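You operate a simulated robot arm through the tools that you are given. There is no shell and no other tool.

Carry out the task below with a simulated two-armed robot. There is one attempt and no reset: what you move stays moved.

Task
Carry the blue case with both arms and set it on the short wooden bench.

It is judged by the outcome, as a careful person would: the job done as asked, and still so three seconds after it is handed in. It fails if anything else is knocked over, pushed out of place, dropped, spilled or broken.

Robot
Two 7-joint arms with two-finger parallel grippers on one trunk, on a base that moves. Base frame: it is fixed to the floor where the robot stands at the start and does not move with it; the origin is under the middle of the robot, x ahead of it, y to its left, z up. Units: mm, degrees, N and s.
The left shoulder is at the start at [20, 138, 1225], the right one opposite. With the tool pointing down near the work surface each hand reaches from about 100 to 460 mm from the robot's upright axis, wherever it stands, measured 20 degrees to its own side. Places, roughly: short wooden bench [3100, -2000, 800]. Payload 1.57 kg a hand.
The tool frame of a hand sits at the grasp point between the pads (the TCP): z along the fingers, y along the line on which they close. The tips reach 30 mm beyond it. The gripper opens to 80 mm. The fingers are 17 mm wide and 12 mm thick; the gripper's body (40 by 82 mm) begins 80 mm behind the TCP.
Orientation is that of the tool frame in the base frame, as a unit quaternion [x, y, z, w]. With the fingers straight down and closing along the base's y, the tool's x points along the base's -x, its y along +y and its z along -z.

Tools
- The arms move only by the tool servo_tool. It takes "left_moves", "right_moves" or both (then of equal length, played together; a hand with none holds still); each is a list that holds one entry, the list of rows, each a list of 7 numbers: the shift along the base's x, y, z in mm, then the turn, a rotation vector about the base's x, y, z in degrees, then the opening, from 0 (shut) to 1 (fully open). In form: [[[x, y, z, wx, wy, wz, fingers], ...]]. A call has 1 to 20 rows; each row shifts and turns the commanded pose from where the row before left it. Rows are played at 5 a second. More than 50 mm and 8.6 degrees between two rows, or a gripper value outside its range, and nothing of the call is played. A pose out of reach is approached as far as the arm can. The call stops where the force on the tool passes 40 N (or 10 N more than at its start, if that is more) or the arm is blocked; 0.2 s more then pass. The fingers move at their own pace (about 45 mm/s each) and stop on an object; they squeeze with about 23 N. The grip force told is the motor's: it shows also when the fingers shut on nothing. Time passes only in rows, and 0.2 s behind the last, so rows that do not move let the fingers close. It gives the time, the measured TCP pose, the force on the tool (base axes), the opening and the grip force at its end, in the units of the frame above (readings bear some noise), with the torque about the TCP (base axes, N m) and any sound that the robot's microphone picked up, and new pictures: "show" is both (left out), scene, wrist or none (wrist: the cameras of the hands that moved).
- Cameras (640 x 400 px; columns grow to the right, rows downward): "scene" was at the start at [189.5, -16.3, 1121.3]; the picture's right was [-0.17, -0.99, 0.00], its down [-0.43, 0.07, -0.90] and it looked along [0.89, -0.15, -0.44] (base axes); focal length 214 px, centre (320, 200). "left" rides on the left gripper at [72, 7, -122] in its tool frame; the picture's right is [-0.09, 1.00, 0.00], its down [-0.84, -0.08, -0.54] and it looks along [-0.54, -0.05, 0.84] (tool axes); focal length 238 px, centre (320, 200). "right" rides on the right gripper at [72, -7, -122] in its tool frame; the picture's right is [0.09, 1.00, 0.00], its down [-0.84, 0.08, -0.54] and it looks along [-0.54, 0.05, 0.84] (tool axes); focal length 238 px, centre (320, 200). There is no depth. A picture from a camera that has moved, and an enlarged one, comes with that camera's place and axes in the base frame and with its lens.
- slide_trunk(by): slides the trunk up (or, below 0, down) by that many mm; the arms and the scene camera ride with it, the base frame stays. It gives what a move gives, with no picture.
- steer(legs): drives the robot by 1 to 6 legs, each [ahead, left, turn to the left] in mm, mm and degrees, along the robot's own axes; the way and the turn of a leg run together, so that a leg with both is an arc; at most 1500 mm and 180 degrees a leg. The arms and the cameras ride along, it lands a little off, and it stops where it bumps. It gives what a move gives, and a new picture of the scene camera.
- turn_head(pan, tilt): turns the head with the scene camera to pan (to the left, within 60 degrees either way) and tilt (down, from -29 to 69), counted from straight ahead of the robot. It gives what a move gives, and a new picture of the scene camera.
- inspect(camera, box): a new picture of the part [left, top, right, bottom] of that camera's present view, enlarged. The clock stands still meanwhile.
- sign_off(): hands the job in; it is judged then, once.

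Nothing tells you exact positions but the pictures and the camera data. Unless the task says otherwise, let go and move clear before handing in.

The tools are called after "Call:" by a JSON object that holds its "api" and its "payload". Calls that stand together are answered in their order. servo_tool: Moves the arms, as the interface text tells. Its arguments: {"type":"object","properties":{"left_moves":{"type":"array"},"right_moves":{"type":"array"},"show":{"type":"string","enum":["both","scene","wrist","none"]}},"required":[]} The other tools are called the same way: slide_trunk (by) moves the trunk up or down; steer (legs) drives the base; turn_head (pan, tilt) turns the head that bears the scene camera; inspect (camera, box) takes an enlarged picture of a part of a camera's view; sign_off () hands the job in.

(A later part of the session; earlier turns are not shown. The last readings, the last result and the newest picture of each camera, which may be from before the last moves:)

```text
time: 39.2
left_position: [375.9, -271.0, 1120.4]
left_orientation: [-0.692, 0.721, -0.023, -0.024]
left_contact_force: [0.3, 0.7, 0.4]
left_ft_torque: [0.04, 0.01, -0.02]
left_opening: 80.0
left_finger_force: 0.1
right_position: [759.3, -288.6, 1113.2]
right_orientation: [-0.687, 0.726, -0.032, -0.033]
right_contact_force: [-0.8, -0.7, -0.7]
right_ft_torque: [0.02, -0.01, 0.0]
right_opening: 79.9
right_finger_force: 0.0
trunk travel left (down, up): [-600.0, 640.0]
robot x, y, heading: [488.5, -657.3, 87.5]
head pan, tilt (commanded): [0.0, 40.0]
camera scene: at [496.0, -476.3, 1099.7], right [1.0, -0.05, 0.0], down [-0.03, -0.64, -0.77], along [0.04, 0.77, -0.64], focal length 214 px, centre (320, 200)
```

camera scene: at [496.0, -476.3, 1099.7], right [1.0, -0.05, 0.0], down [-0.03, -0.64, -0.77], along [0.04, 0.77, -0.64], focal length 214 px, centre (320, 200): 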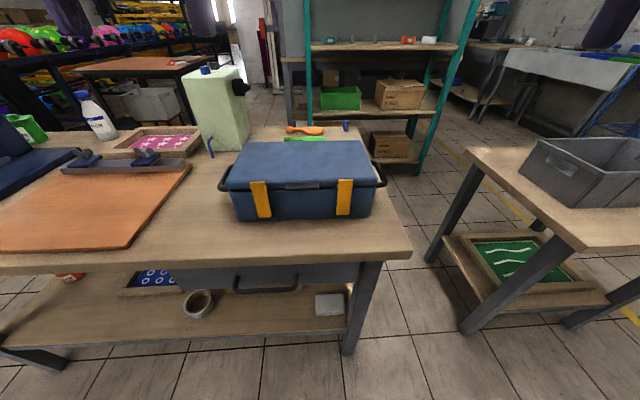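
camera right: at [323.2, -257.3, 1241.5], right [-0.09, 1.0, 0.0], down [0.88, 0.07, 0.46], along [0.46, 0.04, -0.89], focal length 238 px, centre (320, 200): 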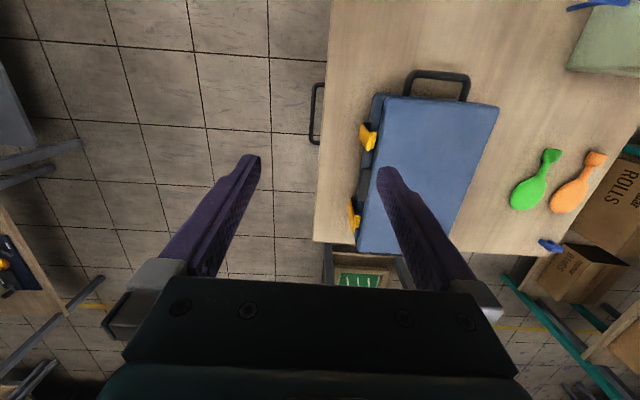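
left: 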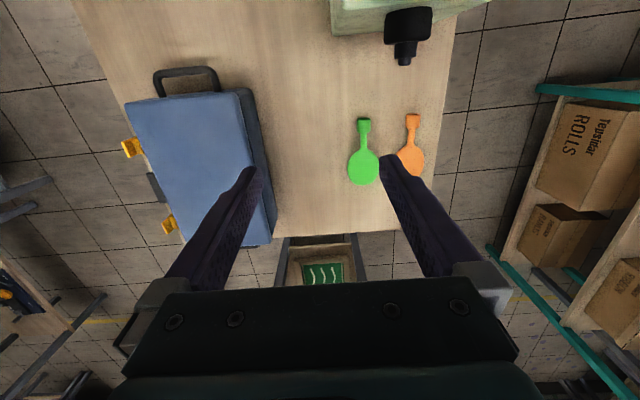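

Now I see the case has two black handles, one on each short end — that's the grip for both hands. I'll move closer (axis to about y = −400), with the hands still high, and look again.

Call:
{"api": "steer", "payload": {"legs": [[150, 0, 2.5]]}}

Call:
{"api": "turn_head", "payload": {"pan": 0, "tilt": 55}}

Call:
{"api": "inspect", "payload": {"camera": "scene", "box": [180, 60, 440, 250]}}

```text
time: 40.6
left_position: [364.6, -123.5, 1120.5]
left_orientation: [0.707, -0.706, 0.023, 0.024]
left_contact_force: [0.3, -0.1, 0.3]
left_ft_torque: [0.0, -0.01, 0.0]
left_opening: 80.1
left_finger_force: 0.1
right_position: [745.9, -125.2, 1113.4]
right_orientation: [-0.701, 0.712, -0.033, -0.032]
right_contact_force: [-0.9, 0.0, -0.4]
right_ft_torque: [-0.01, -0.01, 0.0]
right_opening: 80.0
right_finger_force: 0.2
trunk travel left (down, up): [-600.0, 640.0]
robot x, y, heading: [492.5, -507.7, 89.4]
head pan, tilt (commanded): [0.0, 40.0]
camera scene: at [491.9, -323.7, 1099.7], right [1.0, 0.0, 0.0], down [0.0, -0.64, -0.77], along [0.0, 0.77, -0.64], focal length 214 px, centre (320, 200)
```

scene: 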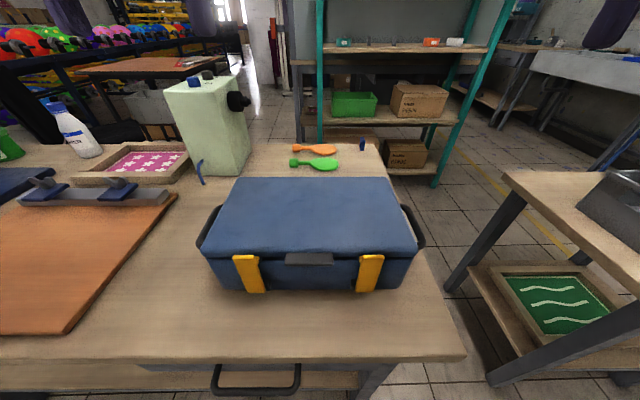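

```text
time: 41.4
left_position: [363.6, -124.4, 1120.7]
left_orientation: [0.707, -0.706, 0.022, 0.024]
left_contact_force: [0.2, -0.7, 0.3]
left_ft_torque: [-0.06, -0.01, 0.05]
left_opening: 79.7
left_finger_force: 0.1
right_position: [744.8, -125.2, 1113.1]
right_orientation: [-0.701, 0.711, -0.033, -0.032]
right_contact_force: [-0.5, 0.2, -0.1]
right_ft_torque: [0.0, 0.0, -0.03]
right_opening: 80.1
right_finger_force: 0.1
trunk travel left (down, up): [-600.0, 640.0]
robot x, y, heading: [490.9, -506.9, 89.5]
head pan, tilt (commanded): [0.0, 55.0]
camera scene: at [491.9, -336.7, 1079.0], right [1.0, 0.0, 0.0], down [0.0, -0.82, -0.57], along [0.0, 0.57, -0.82], focal length 214 px, centre (320, 200)
```

scene: 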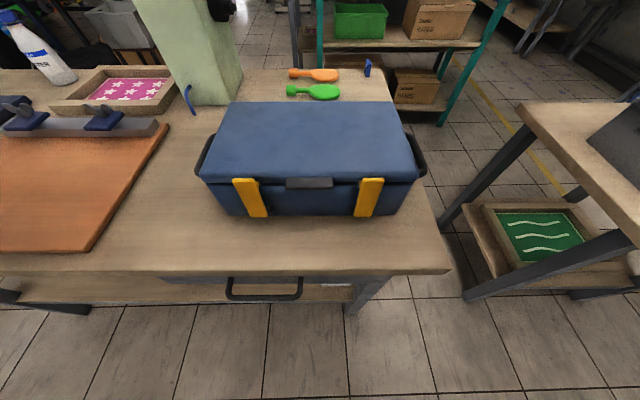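

```text
2.11 times, centred on (310, 155) of scene
camera zoom: at [491.9, -336.7, 1079.0], right [1.0, 0.0, 0.0], down [0.0, -0.82, -0.57], along [0.0, 0.57, -0.82], focal length 452 px, centre (341, 295)
```

zoom: 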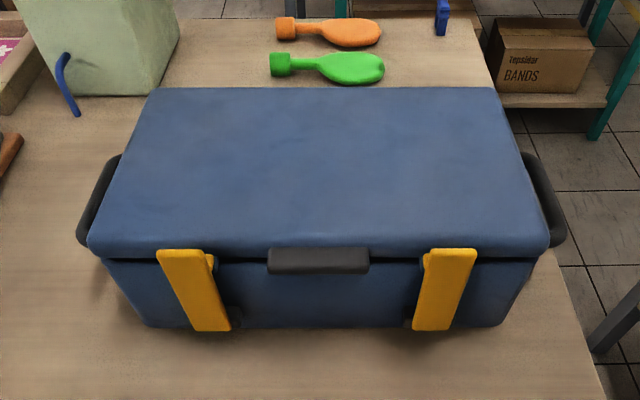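

The case is squared to me: lid x ≈ 347–613, y ≈ −164 to −2, handle bars at about x ≈ 314 and x ≈ 643. I'll take wrist pictures for a second bearing on the handles.

Call:
{"api": "servo_tool", "payload": {"left_moves": [[[0, 0, 0, 0, 0, 0, 1]]], "right_moves": [[[0, 0, 0, 0, 0, 0, 1]]], "show": "wrist"}}

```text
time: 41.8
left_position: [365.4, -124.2, 1120.7]
left_orientation: [0.707, -0.706, 0.023, 0.024]
left_contact_force: [0.9, 0.9, -0.2]
left_ft_torque: [0.04, -0.04, -0.01]
left_opening: 79.9
left_finger_force: 0.0
right_position: [746.6, -124.6, 1112.5]
right_orientation: [-0.701, 0.711, -0.032, -0.032]
right_contact_force: [-0.6, 0.7, 0.0]
right_ft_torque: [0.0, -0.05, -0.02]
right_opening: 79.8
right_finger_force: 0.0
trunk travel left (down, up): [-600.0, 640.0]
robot x, y, heading: [490.1, -508.1, 89.8]
head pan, tilt (commanded): [0.0, 55.0]
camera right: at [751.7, -186.5, 1241.1], right [-1.0, -0.08, 0.01], down [-0.07, 0.88, 0.46], along [-0.04, 0.46, -0.89], focal length 238 px, centre (320, 200)
camera left: at [357.8, -186.4, 1246.9], right [-1.0, 0.09, -0.01], down [0.08, 0.87, 0.48], along [0.05, 0.48, -0.87], focal length 238 px, centre (320, 200)
```

right: 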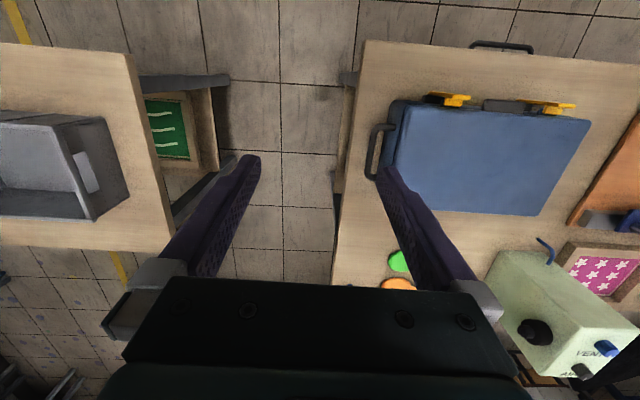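
left: 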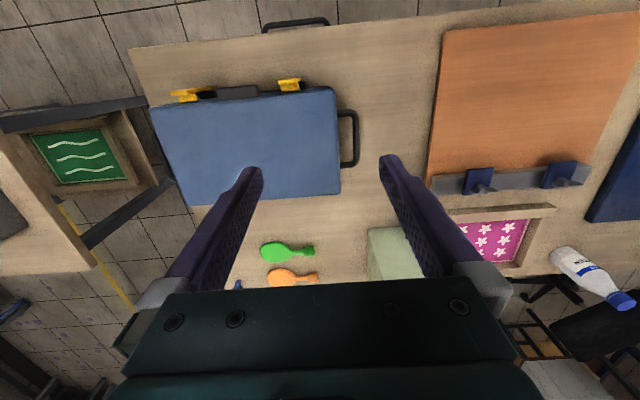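

Call:
{"api": "inspect", "payload": {"camera": "left", "box": [250, 60, 410, 220]}}

Call:
{"api": "inspect", "payload": {"camera": "right", "box": [330, 80, 490, 240]}}

```text
2.50 times, centred on (330, 140) of left
camera zoom: at [357.8, -186.4, 1246.9], right [-1.0, 0.09, -0.01], down [0.08, 0.87, 0.48], along [0.05, 0.48, -0.87], focal length 596 px, centre (295, 350)
```

zoom: 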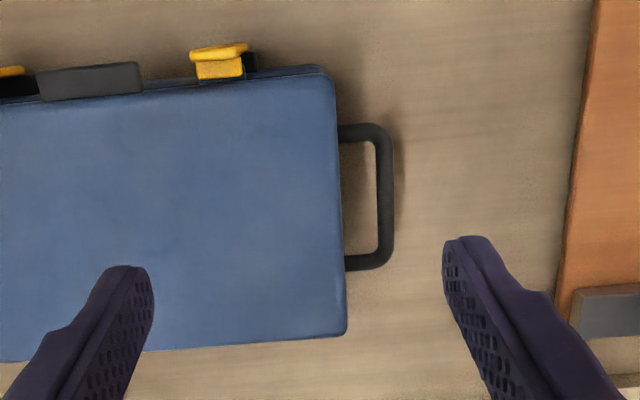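

```text
2.50 times, centred on (410, 160) of right
camera zoom: at [751.7, -186.5, 1241.1], right [-1.0, -0.08, 0.01], down [-0.07, 0.88, 0.46], along [-0.04, 0.46, -0.89], focal length 596 px, centre (95, 300)
```

zoom: 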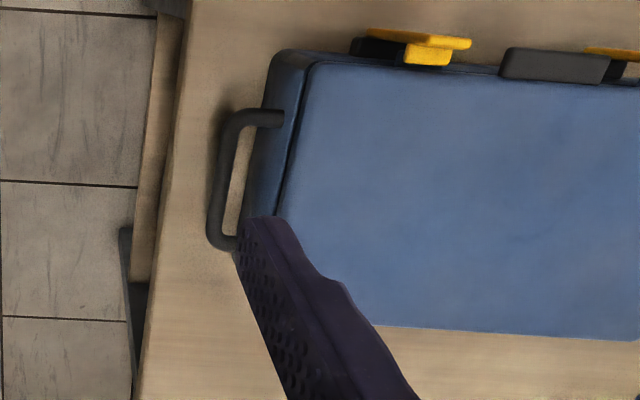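

Handles measured: left bar centre ≈ (308, −78, 842), right bar ≈ (650, −78, 842), bars ~11 mm thick with ~26 mm gap to the case; table top is at z ≈ 791. I'll move 100 mm closer so both grips are well within reach.

Call:
{"api": "steer", "payload": {"legs": [[100, 10, 0]]}}

```text
time: 42.9
left_position: [354.6, -23.3, 1120.6]
left_orientation: [-0.706, 0.708, -0.023, -0.025]
left_contact_force: [-0.9, -0.2, -0.4]
left_ft_torque: [-0.01, -0.01, 0.01]
left_opening: 79.9
left_finger_force: 0.1
right_position: [736.2, -25.6, 1112.3]
right_orientation: [-0.701, 0.712, -0.032, -0.032]
right_contact_force: [0.2, 0.1, -0.8]
right_ft_torque: [0.01, -0.01, 0.0]
right_opening: 80.0
right_finger_force: 0.0
trunk travel left (down, up): [-600.0, 640.0]
robot x, y, heading: [482.3, -405.8, 89.8]
head pan, tilt (commanded): [0.0, 55.0]
camera scene: at [482.6, -236.4, 1079.0], right [1.0, -0.01, 0.0], down [0.0, -0.82, -0.57], along [0.0, 0.57, -0.82], focal length 214 px, centre (320, 200)
```

scene: 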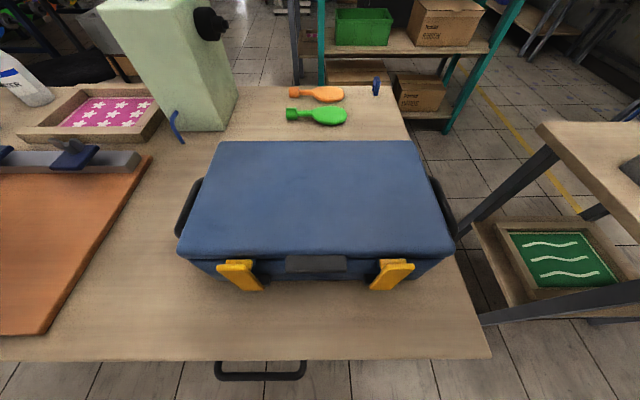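

Now I'll bring both hands above the handles at z ≈ 1000, level them, and narrow the openings to about 26 mm.

Call:
{"api": "servo_tool", "payload": {"left_moves": [[[-9.3, -10.9, -24, 0.8, 0, 0, 0.33], [-9.3, -10.9, -24, 0.8, 0, 0, 0.33], [-9.3, -10.9, -24, 0.8, 0, 0, 0.33], [-9.3, -10.9, -24, 0.8, 0, 0, 0.33], [-9.4, -11.1, -24.6, 0.6, 0, 0, 0.33], [0, 0, 0, 0, 0, 0, 0.33]]], "right_moves": [[[-17.2, -10.5, -22.4, 1.04, 0, 0.2, 0.33], [-17.2, -10.5, -22.4, 1.04, 0, 0.2, 0.33], [-17.2, -10.5, -22.4, 1.04, 0, 0.2, 0.33], [-17.2, -10.5, -22.4, 1.04, 0, 0.2, 0.33], [-17.4, -10.4, -22.7, 1.04, 0, 0.1, 0.33], [0, 0, 0, 0, 0, 0, 0.33]]], "show": "both"}}

```text
time: 44.3
left_position: [309.6, -78.0, 996.6]
left_orientation: [-0.706, 0.708, 0.001, 0.0]
left_contact_force: [-0.4, 0.9, 1.2]
left_ft_torque: [0.01, 0.03, 0.04]
left_opening: 26.5
left_finger_force: 0.0
right_position: [649.2, -81.2, 1001.3]
right_orientation: [-0.707, 0.707, -0.001, 0.001]
right_contact_force: [0.3, 0.2, -0.9]
right_ft_torque: [0.02, 0.04, 0.0]
right_opening: 26.5
right_finger_force: 0.1
trunk travel left (down, up): [-600.0, 640.0]
robot x, y, heading: [481.9, -405.6, 89.7]
head pan, tilt (commanded): [0.0, 55.0]
camera scene: at [482.6, -236.5, 1079.0], right [1.0, -0.01, 0.0], down [0.0, -0.82, -0.57], along [0.0, 0.57, -0.82], focal length 214 px, centre (320, 200)
camera right: at [656.7, -153.5, 1121.8], right [-1.0, -0.09, 0.0], down [-0.08, 0.84, 0.54], along [-0.05, 0.54, -0.84], focal length 238 px, centre (320, 200)
camera left: at [302.9, -148.7, 1119.3], right [-1.0, 0.09, 0.0], down [0.08, 0.84, 0.54], along [0.05, 0.54, -0.84], focal length 238 px, centre (320, 200)
```

scene: 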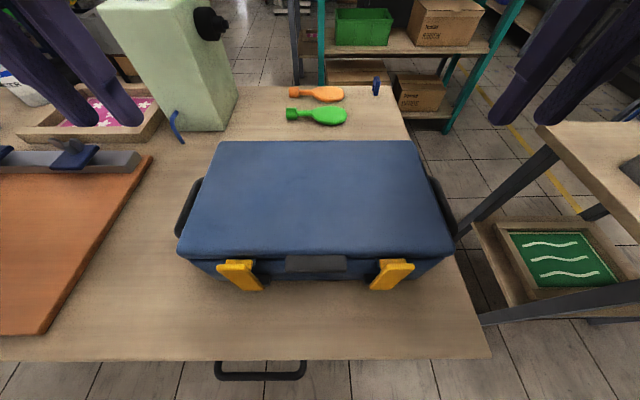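
right: 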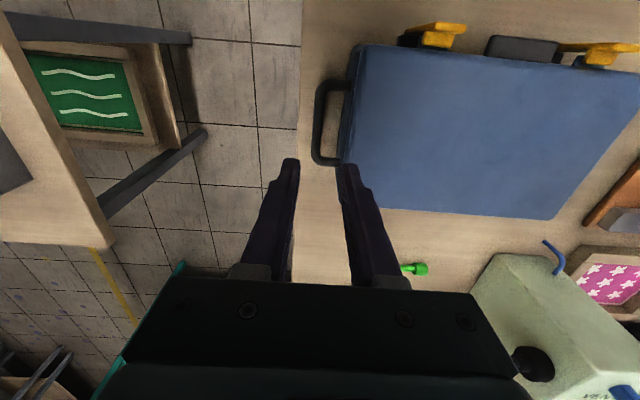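
left: 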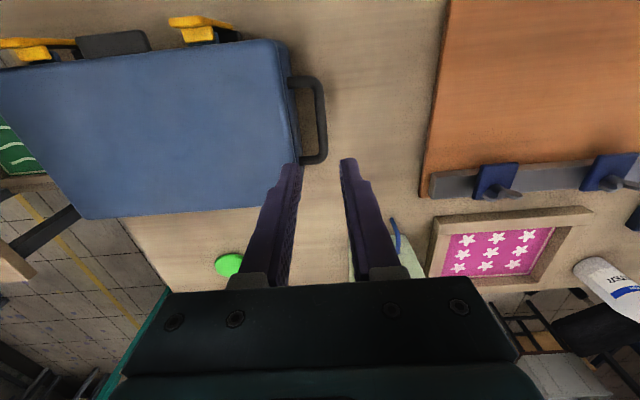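

Call:
{"api": "inspect", "payload": {"camera": "left", "box": [240, 50, 400, 210]}}

Call:
{"api": "inspect", "payload": {"camera": "right", "box": [240, 50, 400, 210]}}

```text
2.50 times, centred on (320, 130) of left
camera zoom: at [302.9, -148.7, 1119.3], right [-1.0, 0.09, 0.0], down [0.08, 0.84, 0.54], along [0.05, 0.54, -0.84], focal length 596 px, centre (320, 375)
```

zoom: 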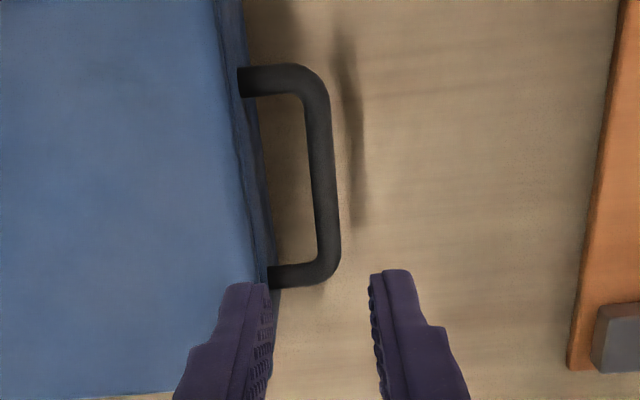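

```text
2.50 times, centred on (320, 130) of right
camera zoom: at [656.7, -153.5, 1121.8], right [-1.0, -0.09, 0.0], down [-0.08, 0.84, 0.54], along [-0.05, 0.54, -0.84], focal length 596 px, centre (320, 375)
```

zoom: 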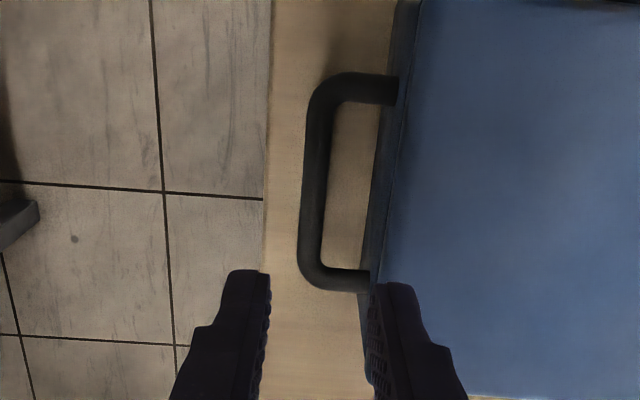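

Both hands are centred over the bars to within about a millimetre. The fingers look a bit thicker above the tip, so I'll narrow the opening to ~19 mm, descend to just above lid level, and check.

Call:
{"api": "servo_tool", "payload": {"left_moves": [[[-1, 0, -22, 0, 0, 0, 0.24], [0, 0, -23, 0, 0, 0, 0.24], [0, 0, -23, 0, 0, 0, 0.24], [0, 0, -22, 0, 0, 0, 0.24], [0, 0, 0, 0, 0, 0, 0.24]]], "right_moves": [[[0.7, 1, -24, 0, 0, 0, 0.24], [0, 1, -24, 0, 0, 0, 0.24], [0, 0.5, -24, 0, 0, 0, 0.24], [0, 0, -23, 0, 0, 0, 0.24], [0, 0, 0, 0, 0, 0, 0.24]]], "show": "none"}}

Call:
{"api": "inspect", "payload": {"camera": "left", "box": [240, 50, 400, 210]}}

Call:
{"api": "inspect", "payload": {"camera": "right", "box": [240, 50, 400, 210]}}

```text
time: 45.5
left_position: [307.0, -77.3, 909.0]
left_orientation: [-0.706, 0.708, 0.001, -0.001]
left_contact_force: [0.5, -0.3, -0.5]
left_ft_torque: [-0.02, -0.01, 0.03]
left_opening: 19.3
left_finger_force: 0.0
right_position: [652.3, -77.6, 907.4]
right_orientation: [-0.707, 0.707, 0.0, 0.0]
right_contact_force: [-0.1, -0.6, -1.0]
right_ft_torque: [0.01, -0.02, 0.04]
right_opening: 19.1
right_finger_force: 0.1
trunk travel left (down, up): [-600.0, 640.0]
robot x, y, heading: [480.0, -405.0, 89.7]
head pan, tilt (commanded): [0.0, 55.0]
```

```text
2.50 times, centred on (320, 130) of left
camera zoom: at [300.0, -147.2, 1031.1], right [-1.0, 0.09, 0.0], down [0.08, 0.84, 0.54], along [0.05, 0.54, -0.84], focal length 596 px, centre (320, 375)
```

zoom: 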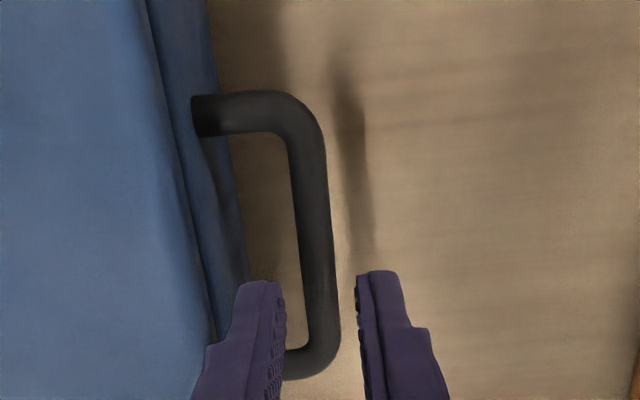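

```text
2.50 times, centred on (320, 130) of right
camera zoom: at [660.5, -148.0, 1029.3], right [-1.0, -0.09, 0.0], down [-0.08, 0.84, 0.54], along [-0.05, 0.54, -0.84], focal length 596 px, centre (320, 375)
```

zoom: 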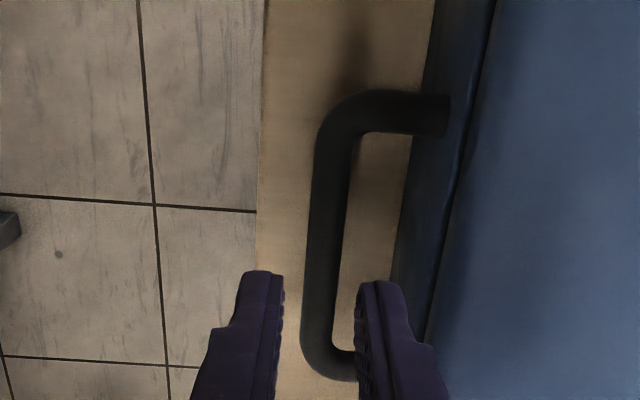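

Finger midpoints are about 1.5 mm outboard of each bar. I'll shift inward by that much and descend halfway, then check the clearances.

Call:
{"api": "servo_tool", "payload": {"left_moves": [[[1.5, 0, 0, 0, 0, 0, 0.24], [0, 0, -10, 0, 0, 0, 0.24], [0, 0, -10, 0, 0, 0, 0.24], [0, 0, -7, 0, 0, 0, 0.24], [0, 0, 0, 0, 0, 0, 0.24]]], "right_moves": [[[-1.4, 0, 0, 0, 0, 0, 0.24], [0, 0, -9, 0, 0, 0, 0.24], [0, 0, -9, 0, 0, 0, 0.24], [0, 0, -7.4, 0, 0, 0, 0.24], [0, 0, 0, 0, 0, 0, 0.24]]], "show": "scene"}}

Call:
{"api": "inspect", "payload": {"camera": "left", "box": [240, 90, 400, 250]}}

Call:
{"api": "inspect", "payload": {"camera": "right", "box": [240, 90, 400, 250]}}

```text
time: 46.7
left_position: [308.3, -77.1, 881.3]
left_orientation: [-0.707, 0.707, 0.0, -0.001]
left_contact_force: [0.3, -0.4, -0.2]
left_ft_torque: [0.0, -0.02, 0.02]
left_opening: 19.4
left_finger_force: 0.1
right_position: [649.3, -74.7, 880.9]
right_orientation: [0.708, -0.707, 0.001, 0.0]
right_contact_force: [-0.6, 1.2, -0.1]
right_ft_torque: [0.02, -0.01, 0.02]
right_opening: 19.0
right_finger_force: 0.1
trunk travel left (down, up): [-600.0, 640.0]
robot x, y, heading: [484.0, -404.8, 89.5]
head pan, tilt (commanded): [0.0, 55.0]
camera scene: at [482.6, -236.5, 1079.0], right [1.0, -0.01, 0.0], down [0.0, -0.82, -0.57], along [0.0, 0.57, -0.82], focal length 214 px, centre (320, 200)
```

scene: 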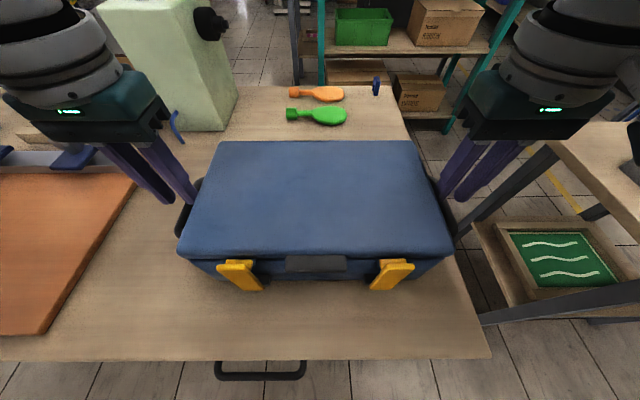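

```text
2.50 times, centred on (320, 170) of left
camera zoom: at [301.5, -148.0, 1004.1], right [-1.0, 0.09, 0.0], down [0.08, 0.84, 0.54], along [0.05, 0.54, -0.84], focal length 596 px, centre (320, 275)
```

zoom: 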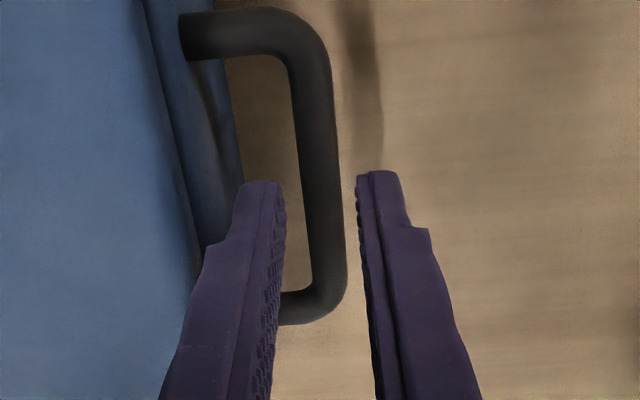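

```text
2.50 times, centred on (320, 170) of right
camera zoom: at [656.7, -147.0, 1002.9], right [-1.0, -0.09, 0.0], down [-0.08, 0.84, 0.54], along [-0.05, 0.54, -0.84], focal length 596 px, centre (320, 275)
```

zoom: 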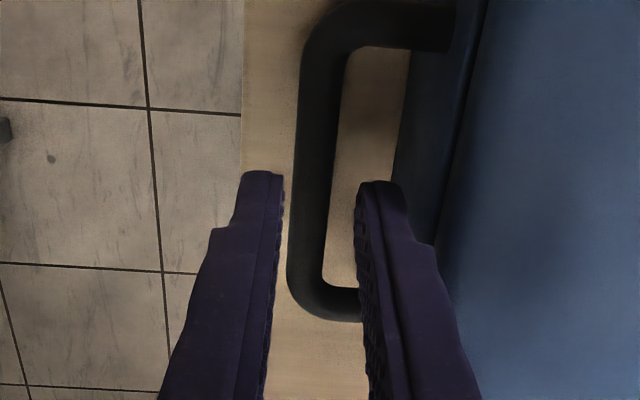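

Clearances look good (several mm each side). Right hand needs about +1.2 mm; then I'll descend to the grip height z ≈ 852.

Call:
{"api": "servo_tool", "payload": {"left_moves": [[[0.2, 0, 0, 0, 0, 0, 0.24], [0, 0, -8, 0, 0, 0, 0.24], [0, 0, -8, 0, 0, 0, 0.24], [0, 0, -8, 0, 0, 0, 0.24], [0, 0, -6, 0, 0, 0, 0.24], [0, 0, 0, 0, 0, 0, 0.24]]], "right_moves": [[[1.2, 0, 0, 0, 0, 0, 0.24], [0, 0, -8, 0, 0, 0, 0.24], [0, 0, -8, 0, 0, 0, 0.24], [0, 0, -8, 0, 0, 0, 0.24], [0, 0, -6, 0, 0, 0, 0.24], [0, 0, 0, 0, 0, 0, 0.24]]], "show": "none"}}

Call:
{"api": "inspect", "payload": {"camera": "left", "box": [240, 120, 400, 280]}}

Call:
{"api": "inspect", "payload": {"camera": "right", "box": [240, 120, 400, 280]}}

```text
time: 48.1
left_position: [310.3, -79.5, 852.8]
left_orientation: [0.707, -0.707, -0.001, 0.001]
left_contact_force: [0.6, -0.4, -0.5]
left_ft_torque: [-0.01, -0.01, 0.0]
left_opening: 19.2
left_finger_force: 0.1
right_position: [651.1, -75.4, 850.4]
right_orientation: [-0.707, 0.707, -0.001, 0.0]
right_contact_force: [0.0, 0.0, -0.3]
right_ft_torque: [-0.01, 0.01, 0.01]
right_opening: 19.3
right_finger_force: 0.0
trunk travel left (down, up): [-600.0, 640.0]
robot x, y, heading: [484.1, -407.8, 89.8]
head pan, tilt (commanded): [0.0, 55.0]
```

```text
2.50 times, centred on (320, 200) of left
camera zoom: at [303.1, -149.8, 974.8], right [-1.0, 0.09, 0.0], down [0.08, 0.84, 0.54], along [0.05, 0.54, -0.84], focal length 596 px, centre (320, 200)
```

zoom: 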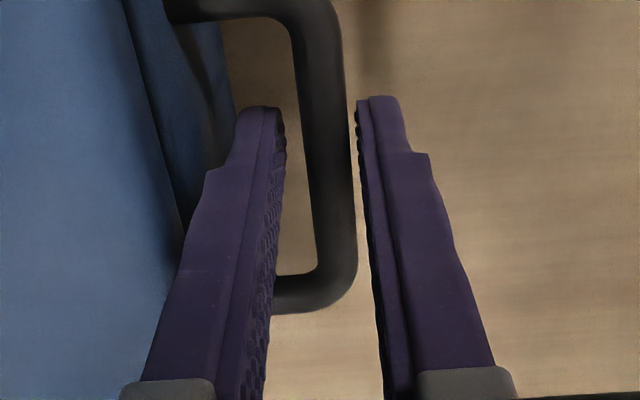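

```text
2.50 times, centred on (320, 200) of right
camera zoom: at [658.1, -147.5, 972.0], right [-1.0, -0.09, 0.0], down [-0.08, 0.84, 0.54], along [-0.05, 0.54, -0.84], focal length 596 px, centre (320, 200)
```

zoom: 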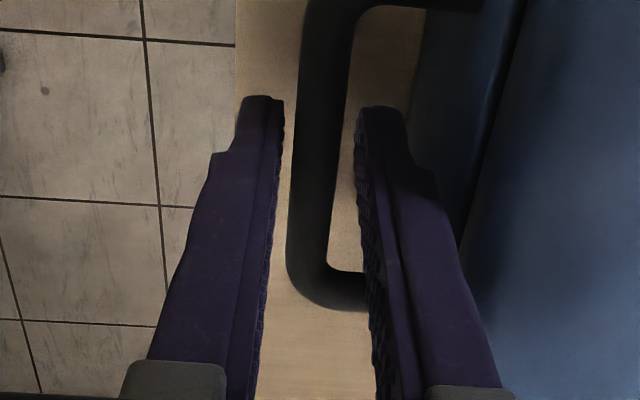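

The bars sit between both pairs of fingers. Closing both grippers now.

Call:
{"api": "servo_tool", "payload": {"left_moves": [[[0, 0, 0, 0, 0, 0, 0.1], [0, 0, 0, 0, 0, 0, 0], [0, 0, 0, 0, 0, 0, 0], [0, 0, 0, 0, 0, 0, 0], [0, 0, 0, 0, 0, 0, 0]]], "right_moves": [[[0, 0, 0, 0, 0, 0, 0.1], [0, 0, 0, 0, 0, 0, 0], [0, 0, 0, 0, 0, 0, 0], [0, 0, 0, 0, 0, 0, 0], [0, 0, 0, 0, 0, 0, 0]]], "show": "none"}}

Call:
{"api": "inspect", "payload": {"camera": "left", "box": [240, 120, 400, 280]}}

Call:
{"api": "inspect", "payload": {"camera": "right", "box": [240, 120, 400, 280]}}

```text
time: 49.3
left_position: [308.6, -79.2, 851.3]
left_orientation: [-0.707, 0.707, 0.0, -0.001]
left_contact_force: [-5.9, 1.8, -0.6]
left_ft_torque: [0.05, 0.09, -0.33]
left_opening: 11.8
left_finger_force: 23.5
right_position: [650.7, -75.7, 849.7]
right_orientation: [-0.707, 0.707, 0.0, 0.001]
right_contact_force: [3.7, -0.8, 1.1]
right_ft_torque: [-0.02, -0.06, 0.42]
right_opening: 11.3
right_finger_force: 22.9
trunk travel left (down, up): [-600.0, 640.0]
robot x, y, heading: [480.8, -404.9, 89.5]
head pan, tilt (commanded): [0.0, 55.0]
```

```text
2.50 times, centred on (320, 200) of left
camera zoom: at [302.4, -149.8, 974.8], right [-1.0, 0.09, 0.0], down [0.08, 0.84, 0.54], along [0.05, 0.54, -0.84], focal length 596 px, centre (320, 200)
```

zoom: 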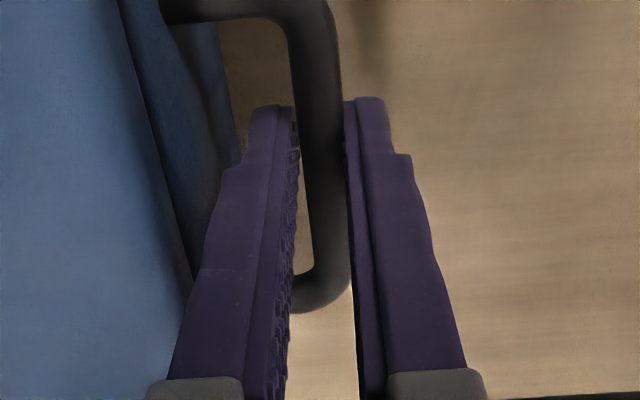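

```text
2.50 times, centred on (320, 200) of right
camera zoom: at [658.0, -147.5, 972.0], right [-1.0, -0.09, 0.0], down [-0.08, 0.84, 0.54], along [-0.05, 0.54, -0.84], focal length 596 px, centre (320, 200)
```

zoom: 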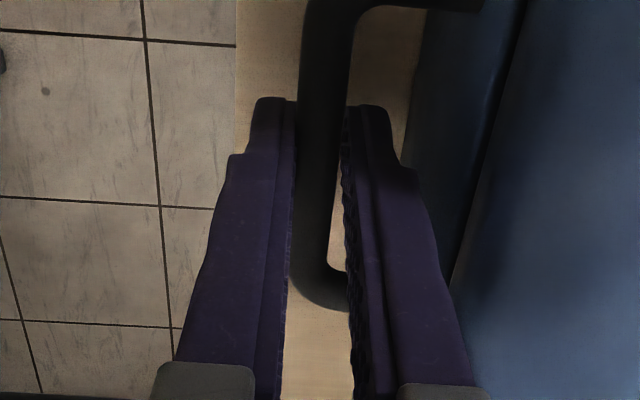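

Both bars are firmly held (11–12 mm, ~23 N). I'll lift 30 mm with the trunk so both hands rise exactly together, and check the loads.

Call:
{"api": "slide_trunk", "payload": {"by": 30}}

Call:
{"api": "inspect", "payload": {"camera": "scene", "box": [60, 80, 560, 380]}}

Call:
{"api": "inspect", "payload": {"camera": "left", "box": [160, 0, 480, 290]}}

Call:
{"api": "inspect", "payload": {"camera": "right", "box": [160, 0, 480, 290]}}

```text
time: 50.1
left_position: [309.8, -79.5, 881.9]
left_orientation: [0.707, -0.707, 0.001, 0.001]
left_contact_force: [-6.8, -0.2, -6.6]
left_ft_torque: [-0.02, 0.09, -0.35]
left_opening: 11.8
left_finger_force: 22.9
right_position: [651.9, -76.8, 880.2]
right_orientation: [-0.707, 0.707, -0.002, 0.001]
right_contact_force: [6.3, -0.1, -6.1]
right_ft_torque: [0.04, -0.12, 0.36]
right_opening: 11.5
right_finger_force: 22.9
trunk travel left (down, up): [-630.0, 610.0]
robot x, y, heading: [486.9, -409.4, 89.5]
head pan, tilt (commanded): [0.0, 55.0]
```

```text
1.28 times, centred on (310, 230) of scene
camera zoom: at [482.6, -237.2, 1108.8], right [1.0, -0.01, 0.0], down [0.0, -0.82, -0.57], along [0.0, 0.57, -0.82], focal length 274 px, centre (333, 162)
```

zoom: 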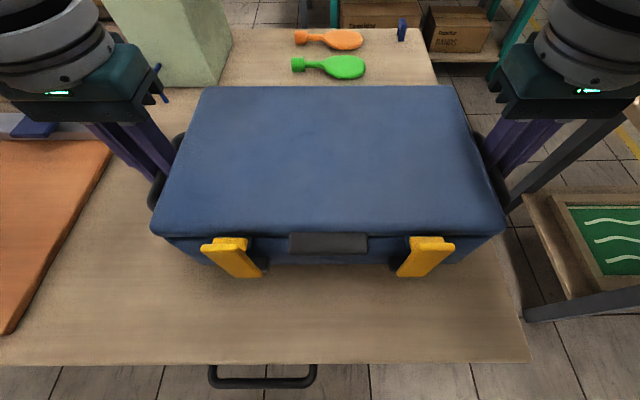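

```text
1.38 times, centred on (320, 145) of left
camera zoom: at [302.8, -150.7, 1004.5], right [-1.0, 0.09, 0.0], down [0.08, 0.84, 0.54], along [0.05, 0.54, -0.84], focal length 329 px, centre (320, 276)
```

zoom: 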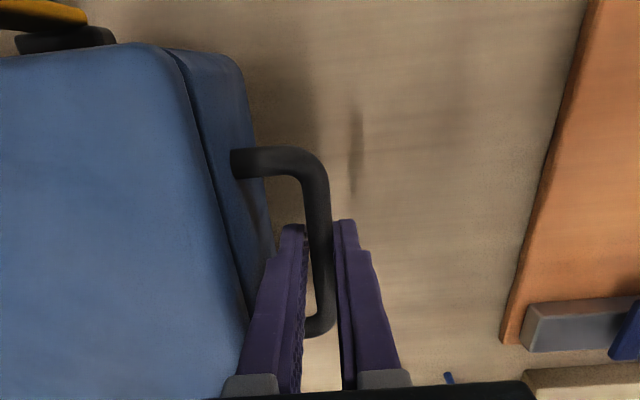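

```text
1.38 times, centred on (320, 145) of right
camera zoom: at [658.4, -148.4, 1001.8], right [-1.0, -0.09, 0.0], down [-0.08, 0.84, 0.54], along [-0.05, 0.54, -0.84], focal length 329 px, centre (320, 276)
```

zoom: 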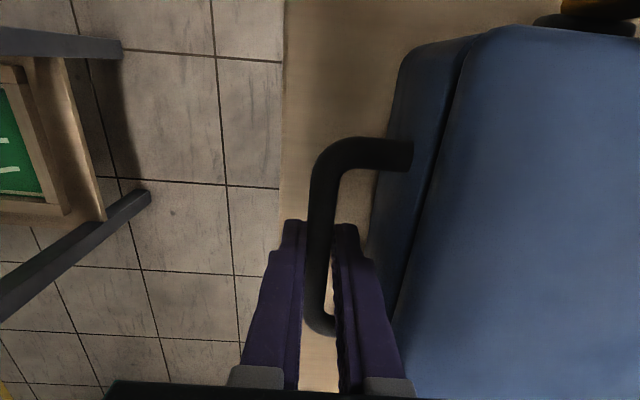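

The case is up, with about 6.5 N on each hand and no slip. I'll raise it 110 mm more and check that it hangs level.

Call:
{"api": "slide_trunk", "payload": {"by": 60}}

Call:
{"api": "slide_trunk", "payload": {"by": 50}}

Call:
{"api": "inspect", "payload": {"camera": "scene", "box": [60, 80, 560, 380]}}

Call:
{"api": "inspect", "payload": {"camera": "left", "box": [160, 0, 480, 290]}}

```text
time: 51.1
left_position: [311.1, -79.6, 942.3]
left_orientation: [0.707, -0.707, 0.0, 0.001]
left_contact_force: [-7.8, 0.1, -6.8]
left_ft_torque: [0.06, 0.1, -0.34]
left_opening: 11.8
left_finger_force: 23.0
right_position: [650.8, -75.8, 939.1]
right_orientation: [0.707, -0.707, 0.002, -0.001]
right_contact_force: [8.8, 0.2, -6.3]
right_ft_torque: [0.0, -0.07, 0.4]
right_opening: 11.9
right_finger_force: 23.0
trunk travel left (down, up): [-690.0, 550.0]
robot x, y, heading: [483.4, -406.4, 89.7]
head pan, tilt (commanded): [0.0, 55.0]
```

```text
time: 52.0
left_position: [309.1, -79.8, 992.6]
left_orientation: [0.707, -0.707, 0.001, 0.001]
left_contact_force: [-10.1, -0.2, -6.1]
left_ft_torque: [0.04, 0.16, -0.37]
left_opening: 11.5
left_finger_force: 22.4
right_position: [651.7, -75.8, 990.8]
right_orientation: [-0.707, 0.707, -0.002, 0.0]
right_contact_force: [9.7, -1.0, -6.7]
right_ft_torque: [-0.03, -0.15, 0.37]
right_opening: 11.7
right_finger_force: 22.8
trunk travel left (down, up): [-740.0, 500.0]
robot x, y, heading: [483.1, -404.7, 89.8]
head pan, tilt (commanded): [0.0, 55.0]
```

```text
1.28 times, centred on (310, 230) of scene
camera zoom: at [482.6, -237.1, 1218.8], right [1.0, -0.01, 0.0], down [0.0, -0.82, -0.57], along [0.0, 0.57, -0.82], focal length 274 px, centre (333, 162)
```

zoom: 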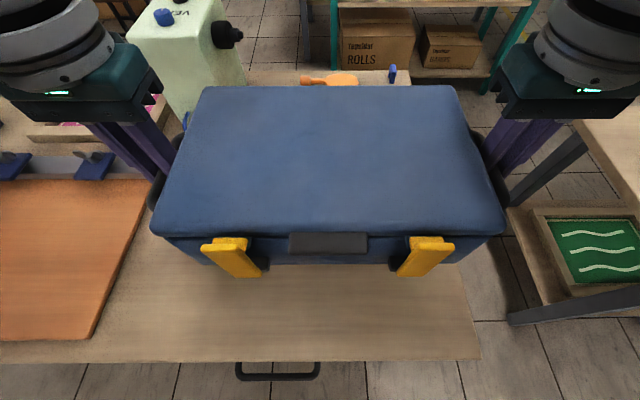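

```text
1.38 times, centred on (320, 145) of left
camera zoom: at [302.8, -150.6, 1114.5], right [-1.0, 0.09, 0.0], down [0.08, 0.84, 0.54], along [0.05, 0.54, -0.84], focal length 329 px, centre (320, 276)
```

zoom: 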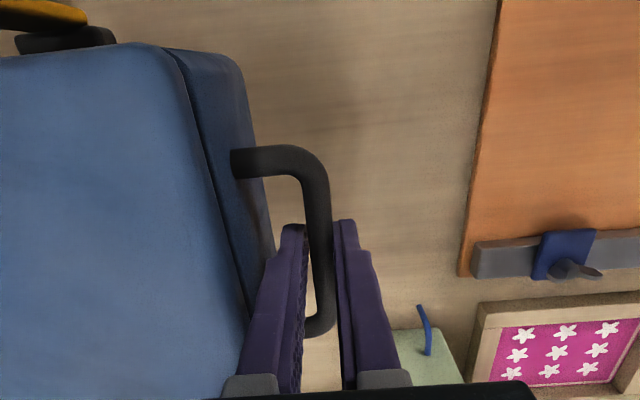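

The case hangs level and didn't shift. The hands are pushing inward on it with ~10 N, so I'll ease them apart by a millimetre before driving.

Call:
{"api": "servo_tool", "payload": {"left_moves": [[[-0.6, 0, 0, 0, 0, 0, 0], [0, 0, 0, 0, 0, 0, 0]]], "right_moves": [[[0.6, 0, 0, 0, 0, 0, 0], [0, 0, 0, 0, 0, 0, 0]]], "show": "none"}}

```text
time: 52.6
left_position: [308.6, -79.4, 993.6]
left_orientation: [-0.706, 0.708, -0.001, -0.001]
left_contact_force: [-7.5, -0.4, -5.8]
left_ft_torque: [-0.07, 0.12, -0.32]
left_opening: 11.7
left_finger_force: 22.9
right_position: [651.4, -76.8, 990.3]
right_orientation: [-0.707, 0.707, -0.001, 0.0]
right_contact_force: [7.3, 0.5, -5.4]
right_ft_torque: [0.13, -0.1, 0.37]
right_opening: 11.7
right_finger_force: 22.9
trunk travel left (down, up): [-740.0, 500.0]
robot x, y, heading: [483.4, -404.3, 89.7]
head pan, tilt (commanded): [0.0, 55.0]
```

Call:
{"api": "servo_tool", "payload": {"left_moves": [[[-1.3, 0, 0, 0, 0, 0, 0], [0, 0, 0, 0, 0, 0, 0]]], "right_moves": [[[1.3, 0, 0, 0, 0, 0, 0], [0, 0, 0, 0, 0, 0, 0]]], "show": "none"}}

```text
time: 53.2
left_position: [310.2, -80.2, 992.8]
left_orientation: [-0.706, 0.708, -0.003, 0.001]
left_contact_force: [2.1, 0.7, -5.8]
left_ft_torque: [-0.02, -0.03, -0.3]
left_opening: 11.5
left_finger_force: 23.4
right_position: [650.9, -77.9, 989.4]
right_orientation: [0.707, -0.707, 0.0, 0.002]
right_contact_force: [-2.1, 0.3, -5.6]
right_ft_torque: [0.09, 0.01, 0.26]
right_opening: 11.8
right_finger_force: 23.3
trunk travel left (down, up): [-740.0, 500.0]
robot x, y, heading: [484.7, -407.4, 89.7]
head pan, tilt (commanded): [0.0, 55.0]
```

The load is now neutral and the grip steady. I'll back away from the table, keeping the case high.

Call:
{"api": "steer", "payload": {"legs": [[-280, 0, 0]]}}

```text
time: 55.1
left_position: [308.4, -349.0, 993.8]
left_orientation: [-0.704, 0.71, -0.002, 0.001]
left_contact_force: [20.2, -0.7, -6.9]
left_ft_torque: [-0.1, -0.31, -0.26]
left_opening: 12.1
left_finger_force: 23.1
right_position: [650.6, -348.7, 990.0]
right_orientation: [-0.705, 0.709, 0.0, -0.001]
right_contact_force: [-21.2, -0.3, -6.1]
right_ft_torque: [0.06, 0.29, 0.31]
right_opening: 12.1
right_finger_force: 22.9
trunk travel left (down, up): [-740.0, 500.0]
robot x, y, heading: [478.7, -678.3, 89.3]
head pan, tilt (commanded): [0.0, 55.0]
camera scene: at [481.4, -507.8, 1218.8], right [1.0, -0.01, 0.0], down [-0.01, -0.82, -0.57], along [0.01, 0.57, -0.82], focal length 214 px, centre (320, 200)
```

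scene: 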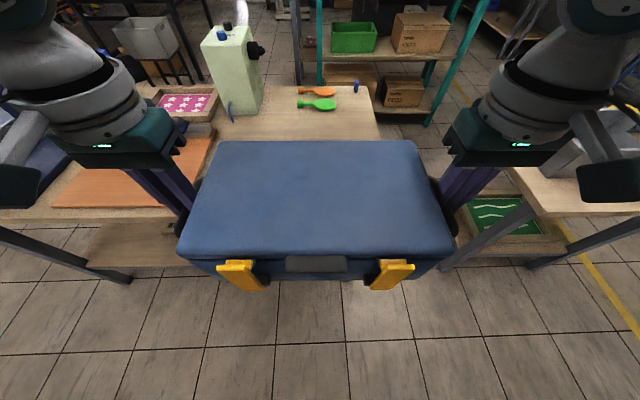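

The hands have drifted into pulling outward (~20 N), which is too much. I'll bring them back inward 1.2 mm and watch it settle.

Call:
{"api": "servo_tool", "payload": {"left_moves": [[[1.0, 0, 0, 0, 0, 0, 0], [0, 0, 0, 0, 0, 0, 0], [0, 0, 0, 0, 0, 0, 0], [0, 0, 0, 0, 0, 0, 0], [0, 0, 0, 0, 0, 0, 0]]], "right_moves": [[[-1.0, 0, 0, 0, 0, 0, 0], [0, 0, 0, 0, 0, 0, 0], [0, 0, 0, 0, 0, 0, 0], [0, 0, 0, 0, 0, 0, 0], [0, 0, 0, 0, 0, 0, 0]]], "show": "none"}}

Call:
{"api": "servo_tool", "payload": {"left_moves": [[[0, 0, 0, 0, 0, 0, 0], [0, 0, 0, 0, 0, 0, 0], [0, 0, 0, 0, 0, 0, 0], [0, 0, 0, 0, 0, 0, 0], [0, 0, 0, 0, 0, 0, 0]]], "right_moves": [[[0, 0, 0, 0, 0, 0, 0], [0, 0, 0, 0, 0, 0, 0], [0, 0, 0, 0, 0, 0, 0], [0, 0, 0, 0, 0, 0, 0], [0, 0, 0, 0, 0, 0, 0]]], "show": "none"}}

```text
time: 56.3
left_position: [308.2, -349.4, 991.8]
left_orientation: [-0.704, 0.71, -0.001, 0.0]
left_contact_force: [-2.6, 0.7, -6.5]
left_ft_torque: [0.07, 0.05, -0.34]
left_opening: 11.8
left_finger_force: 22.6
right_position: [651.5, -348.2, 989.1]
right_orientation: [-0.705, 0.709, 0.0, -0.001]
right_contact_force: [2.2, 1.1, -5.4]
right_ft_torque: [0.0, -0.04, 0.34]
right_opening: 11.7
right_finger_force: 22.9
trunk travel left (down, up): [-740.0, 500.0]
robot x, y, heading: [477.6, -678.6, 89.2]
head pan, tilt (commanded): [0.0, 55.0]
```

```text
time: 57.5
left_position: [309.1, -349.6, 991.3]
left_orientation: [-0.704, 0.71, -0.001, 0.0]
left_contact_force: [-3.9, -0.3, -5.8]
left_ft_torque: [-0.02, 0.07, -0.36]
left_opening: 11.8
left_finger_force: 23.0
right_position: [651.3, -349.1, 990.1]
right_orientation: [-0.705, 0.709, 0.0, -0.001]
right_contact_force: [3.8, 0.0, -6.9]
right_ft_torque: [0.08, -0.04, 0.4]
right_opening: 11.9
right_finger_force: 22.8
trunk travel left (down, up): [-740.0, 500.0]
robot x, y, heading: [483.2, -676.2, 89.3]
head pan, tilt (commanded): [0.0, 55.0]
```

Stable at about 4 N. I'll nudge 0.15 mm outward, then turn right toward the corridor in two steps.

Call:
{"api": "servo_tool", "payload": {"left_moves": [[[-0.15, 0, 0, 0, 0, 0, 0], [0, 0, 0, 0, 0, 0, 0]]], "right_moves": [[[0.15, 0, 0, 0, 0, 0, 0], [0, 0, 0, 0, 0, 0, 0]]], "show": "none"}}

Call:
{"api": "steer", "payload": {"legs": [[0, 0, -45]]}}

```text
time: 58.1
left_position: [309.2, -349.3, 992.1]
left_orientation: [-0.704, 0.71, -0.001, 0.0]
left_contact_force: [-6.3, 0.1, -6.3]
left_ft_torque: [0.01, 0.12, -0.36]
left_opening: 11.4
left_finger_force: 23.1
right_position: [650.8, -348.9, 989.5]
right_orientation: [-0.705, 0.709, 0.0, -0.001]
right_contact_force: [7.2, 0.0, -5.6]
right_ft_torque: [0.01, -0.09, 0.35]
right_opening: 11.9
right_finger_force: 22.7
trunk travel left (down, up): [-740.0, 500.0]
robot x, y, heading: [478.9, -679.1, 89.2]
head pan, tilt (commanded): [0.0, 55.0]
```

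```text
time: 60.6
left_position: [591.9, -324.4, 992.0]
left_orientation: [-0.379, 0.926, -0.002, -0.001]
left_contact_force: [-11.2, 11.2, -7.7]
left_ft_torque: [0.04, 0.35, -0.29]
left_opening: 11.7
left_finger_force: 23.3
right_position: [834.1, -564.9, 990.2]
right_orientation: [-0.38, 0.925, 0.0, -0.002]
right_contact_force: [10.9, -11.6, -5.8]
right_ft_torque: [0.04, -0.31, 0.31]
right_opening: 11.6
right_finger_force: 23.5
trunk travel left (down, up): [-740.0, 500.0]
robot x, y, heading: [484.6, -677.5, 44.0]
head pan, tilt (commanded): [0.0, 55.0]
camera scene: at [602.1, -559.4, 1218.8], right [0.7, -0.72, 0.0], down [-0.59, -0.57, -0.57], along [0.41, 0.4, -0.82], focal length 214 px, centre (320, 200)
```

scene: 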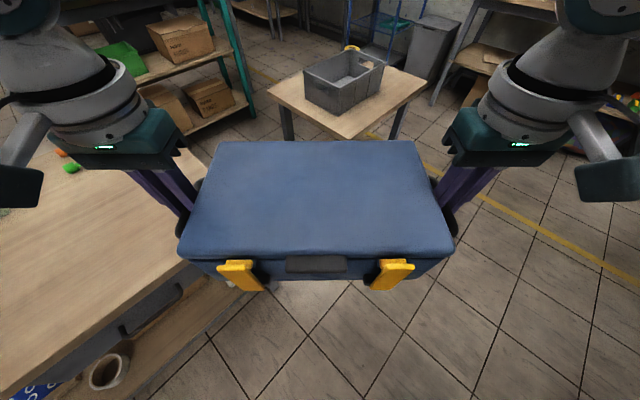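

The inward squeeze crept back to ~16 N. I'll ease the hands apart 0.5 mm along the robot's left–right axis and watch it settle.

Call:
{"api": "servo_tool", "payload": {"left_moves": [[[-0.35, 0.36, 0, 0, 0, 0, 0], [0, 0, 0, 0, 0, 0, 0], [0, 0, 0, 0, 0, 0, 0]]], "right_moves": [[[0.35, -0.36, 0, 0, 0, 0, 0], [0, 0, 0, 0, 0, 0, 0], [0, 0, 0, 0, 0, 0, 0]]], "show": "none"}}

Call:
{"api": "servo_tool", "payload": {"left_moves": [[[0, 0, 0, 0, 0, 0, 0], [0, 0, 0, 0, 0, 0, 0], [0, 0, 0, 0, 0, 0, 0], [0, 0, 0, 0, 0, 0, 0]]], "right_moves": [[[0, 0, 0, 0, 0, 0, 0], [0, 0, 0, 0, 0, 0, 0], [0, 0, 0, 0, 0, 0, 0], [0, 0, 0, 0, 0, 0, 0]]], "show": "none"}}

```text
time: 61.4
left_position: [590.6, -325.1, 990.9]
left_orientation: [-0.377, 0.926, -0.002, 0.0]
left_contact_force: [5.5, -5.6, -5.9]
left_ft_torque: [-0.03, -0.1, -0.26]
left_opening: 11.6
left_finger_force: 23.1
right_position: [832.9, -566.1, 990.4]
right_orientation: [-0.381, 0.925, 0.001, -0.001]
right_contact_force: [-6.0, 6.1, -6.0]
right_ft_torque: [0.05, 0.07, 0.36]
right_opening: 11.6
right_finger_force: 23.0
trunk travel left (down, up): [-740.0, 500.0]
robot x, y, heading: [475.3, -680.9, 44.2]
head pan, tilt (commanded): [0.0, 55.0]
```

```text
time: 62.4
left_position: [591.4, -325.5, 992.2]
left_orientation: [-0.379, 0.926, -0.002, 0.001]
left_contact_force: [9.7, -9.0, -6.5]
left_ft_torque: [-0.12, -0.17, -0.3]
left_opening: 11.8
left_finger_force: 22.8
right_position: [834.3, -565.8, 990.2]
right_orientation: [-0.381, 0.925, 0.001, -0.001]
right_contact_force: [-10.1, 9.0, -5.9]
right_ft_torque: [0.1, 0.11, 0.32]
right_opening: 11.7
right_finger_force: 22.9
trunk travel left (down, up): [-740.0, 500.0]
robot x, y, heading: [479.3, -677.7, 44.6]
head pan, tilt (commanded): [0.0, 55.0]
```

Call:
{"api": "servo_tool", "payload": {"left_moves": [[[0.16, -0.16, 0, 0, 0, 0, 0], [0, 0, 0, 0, 0, 0, 0], [0, 0, 0, 0, 0, 0, 0], [0, 0, 0, 0, 0, 0, 0]]], "right_moves": [[[-0.16, 0.16, 0, 0, 0, 0, 0], [0, 0, 0, 0, 0, 0, 0], [0, 0, 0, 0, 0, 0, 0], [0, 0, 0, 0, 0, 0, 0]]], "show": "none"}}

Call:
{"api": "servo_tool", "payload": {"left_moves": [[[0, 0, 0, 0, 0, 0, 0], [0, 0, 0, 0, 0, 0, 0], [0, 0, 0, 0, 0, 0, 0], [0, 0, 0, 0, 0, 0, 0]]], "right_moves": [[[0, 0, 0, 0, 0, 0, 0], [0, 0, 0, 0, 0, 0, 0], [0, 0, 0, 0, 0, 0, 0], [0, 0, 0, 0, 0, 0, 0]]], "show": "none"}}

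```text
time: 63.4
left_position: [591.5, -324.8, 991.0]
left_orientation: [-0.379, 0.925, -0.001, -0.001]
left_contact_force: [9.2, -8.1, -5.7]
left_ft_torque: [-0.06, -0.12, -0.29]
left_opening: 11.9
left_finger_force: 23.0
right_position: [833.1, -565.3, 990.7]
right_orientation: [-0.379, 0.926, 0.0, -0.001]
right_contact_force: [-8.5, 8.4, -6.4]
right_ft_torque: [0.11, 0.08, 0.32]
right_opening: 11.8
right_finger_force: 22.9
trunk travel left (down, up): [-740.0, 500.0]
robot x, y, heading: [480.6, -678.6, 44.3]
head pan, tilt (commanded): [0.0, 55.0]
```

```text
time: 64.4
left_position: [591.7, -325.1, 991.5]
left_orientation: [-0.378, 0.926, -0.001, 0.0]
left_contact_force: [8.0, -9.4, -6.4]
left_ft_torque: [-0.08, -0.11, -0.34]
left_opening: 11.8
left_finger_force: 23.0
right_position: [833.5, -565.4, 989.8]
right_orientation: [-0.38, 0.925, 0.0, -0.001]
right_contact_force: [-9.4, 8.2, -6.4]
right_ft_torque: [0.13, 0.07, 0.32]
right_opening: 11.8
right_finger_force: 22.8
trunk travel left (down, up): [-740.0, 500.0]
robot x, y, heading: [476.9, -678.0, 44.4]
head pan, tilt (commanded): [0.0, 55.0]
```

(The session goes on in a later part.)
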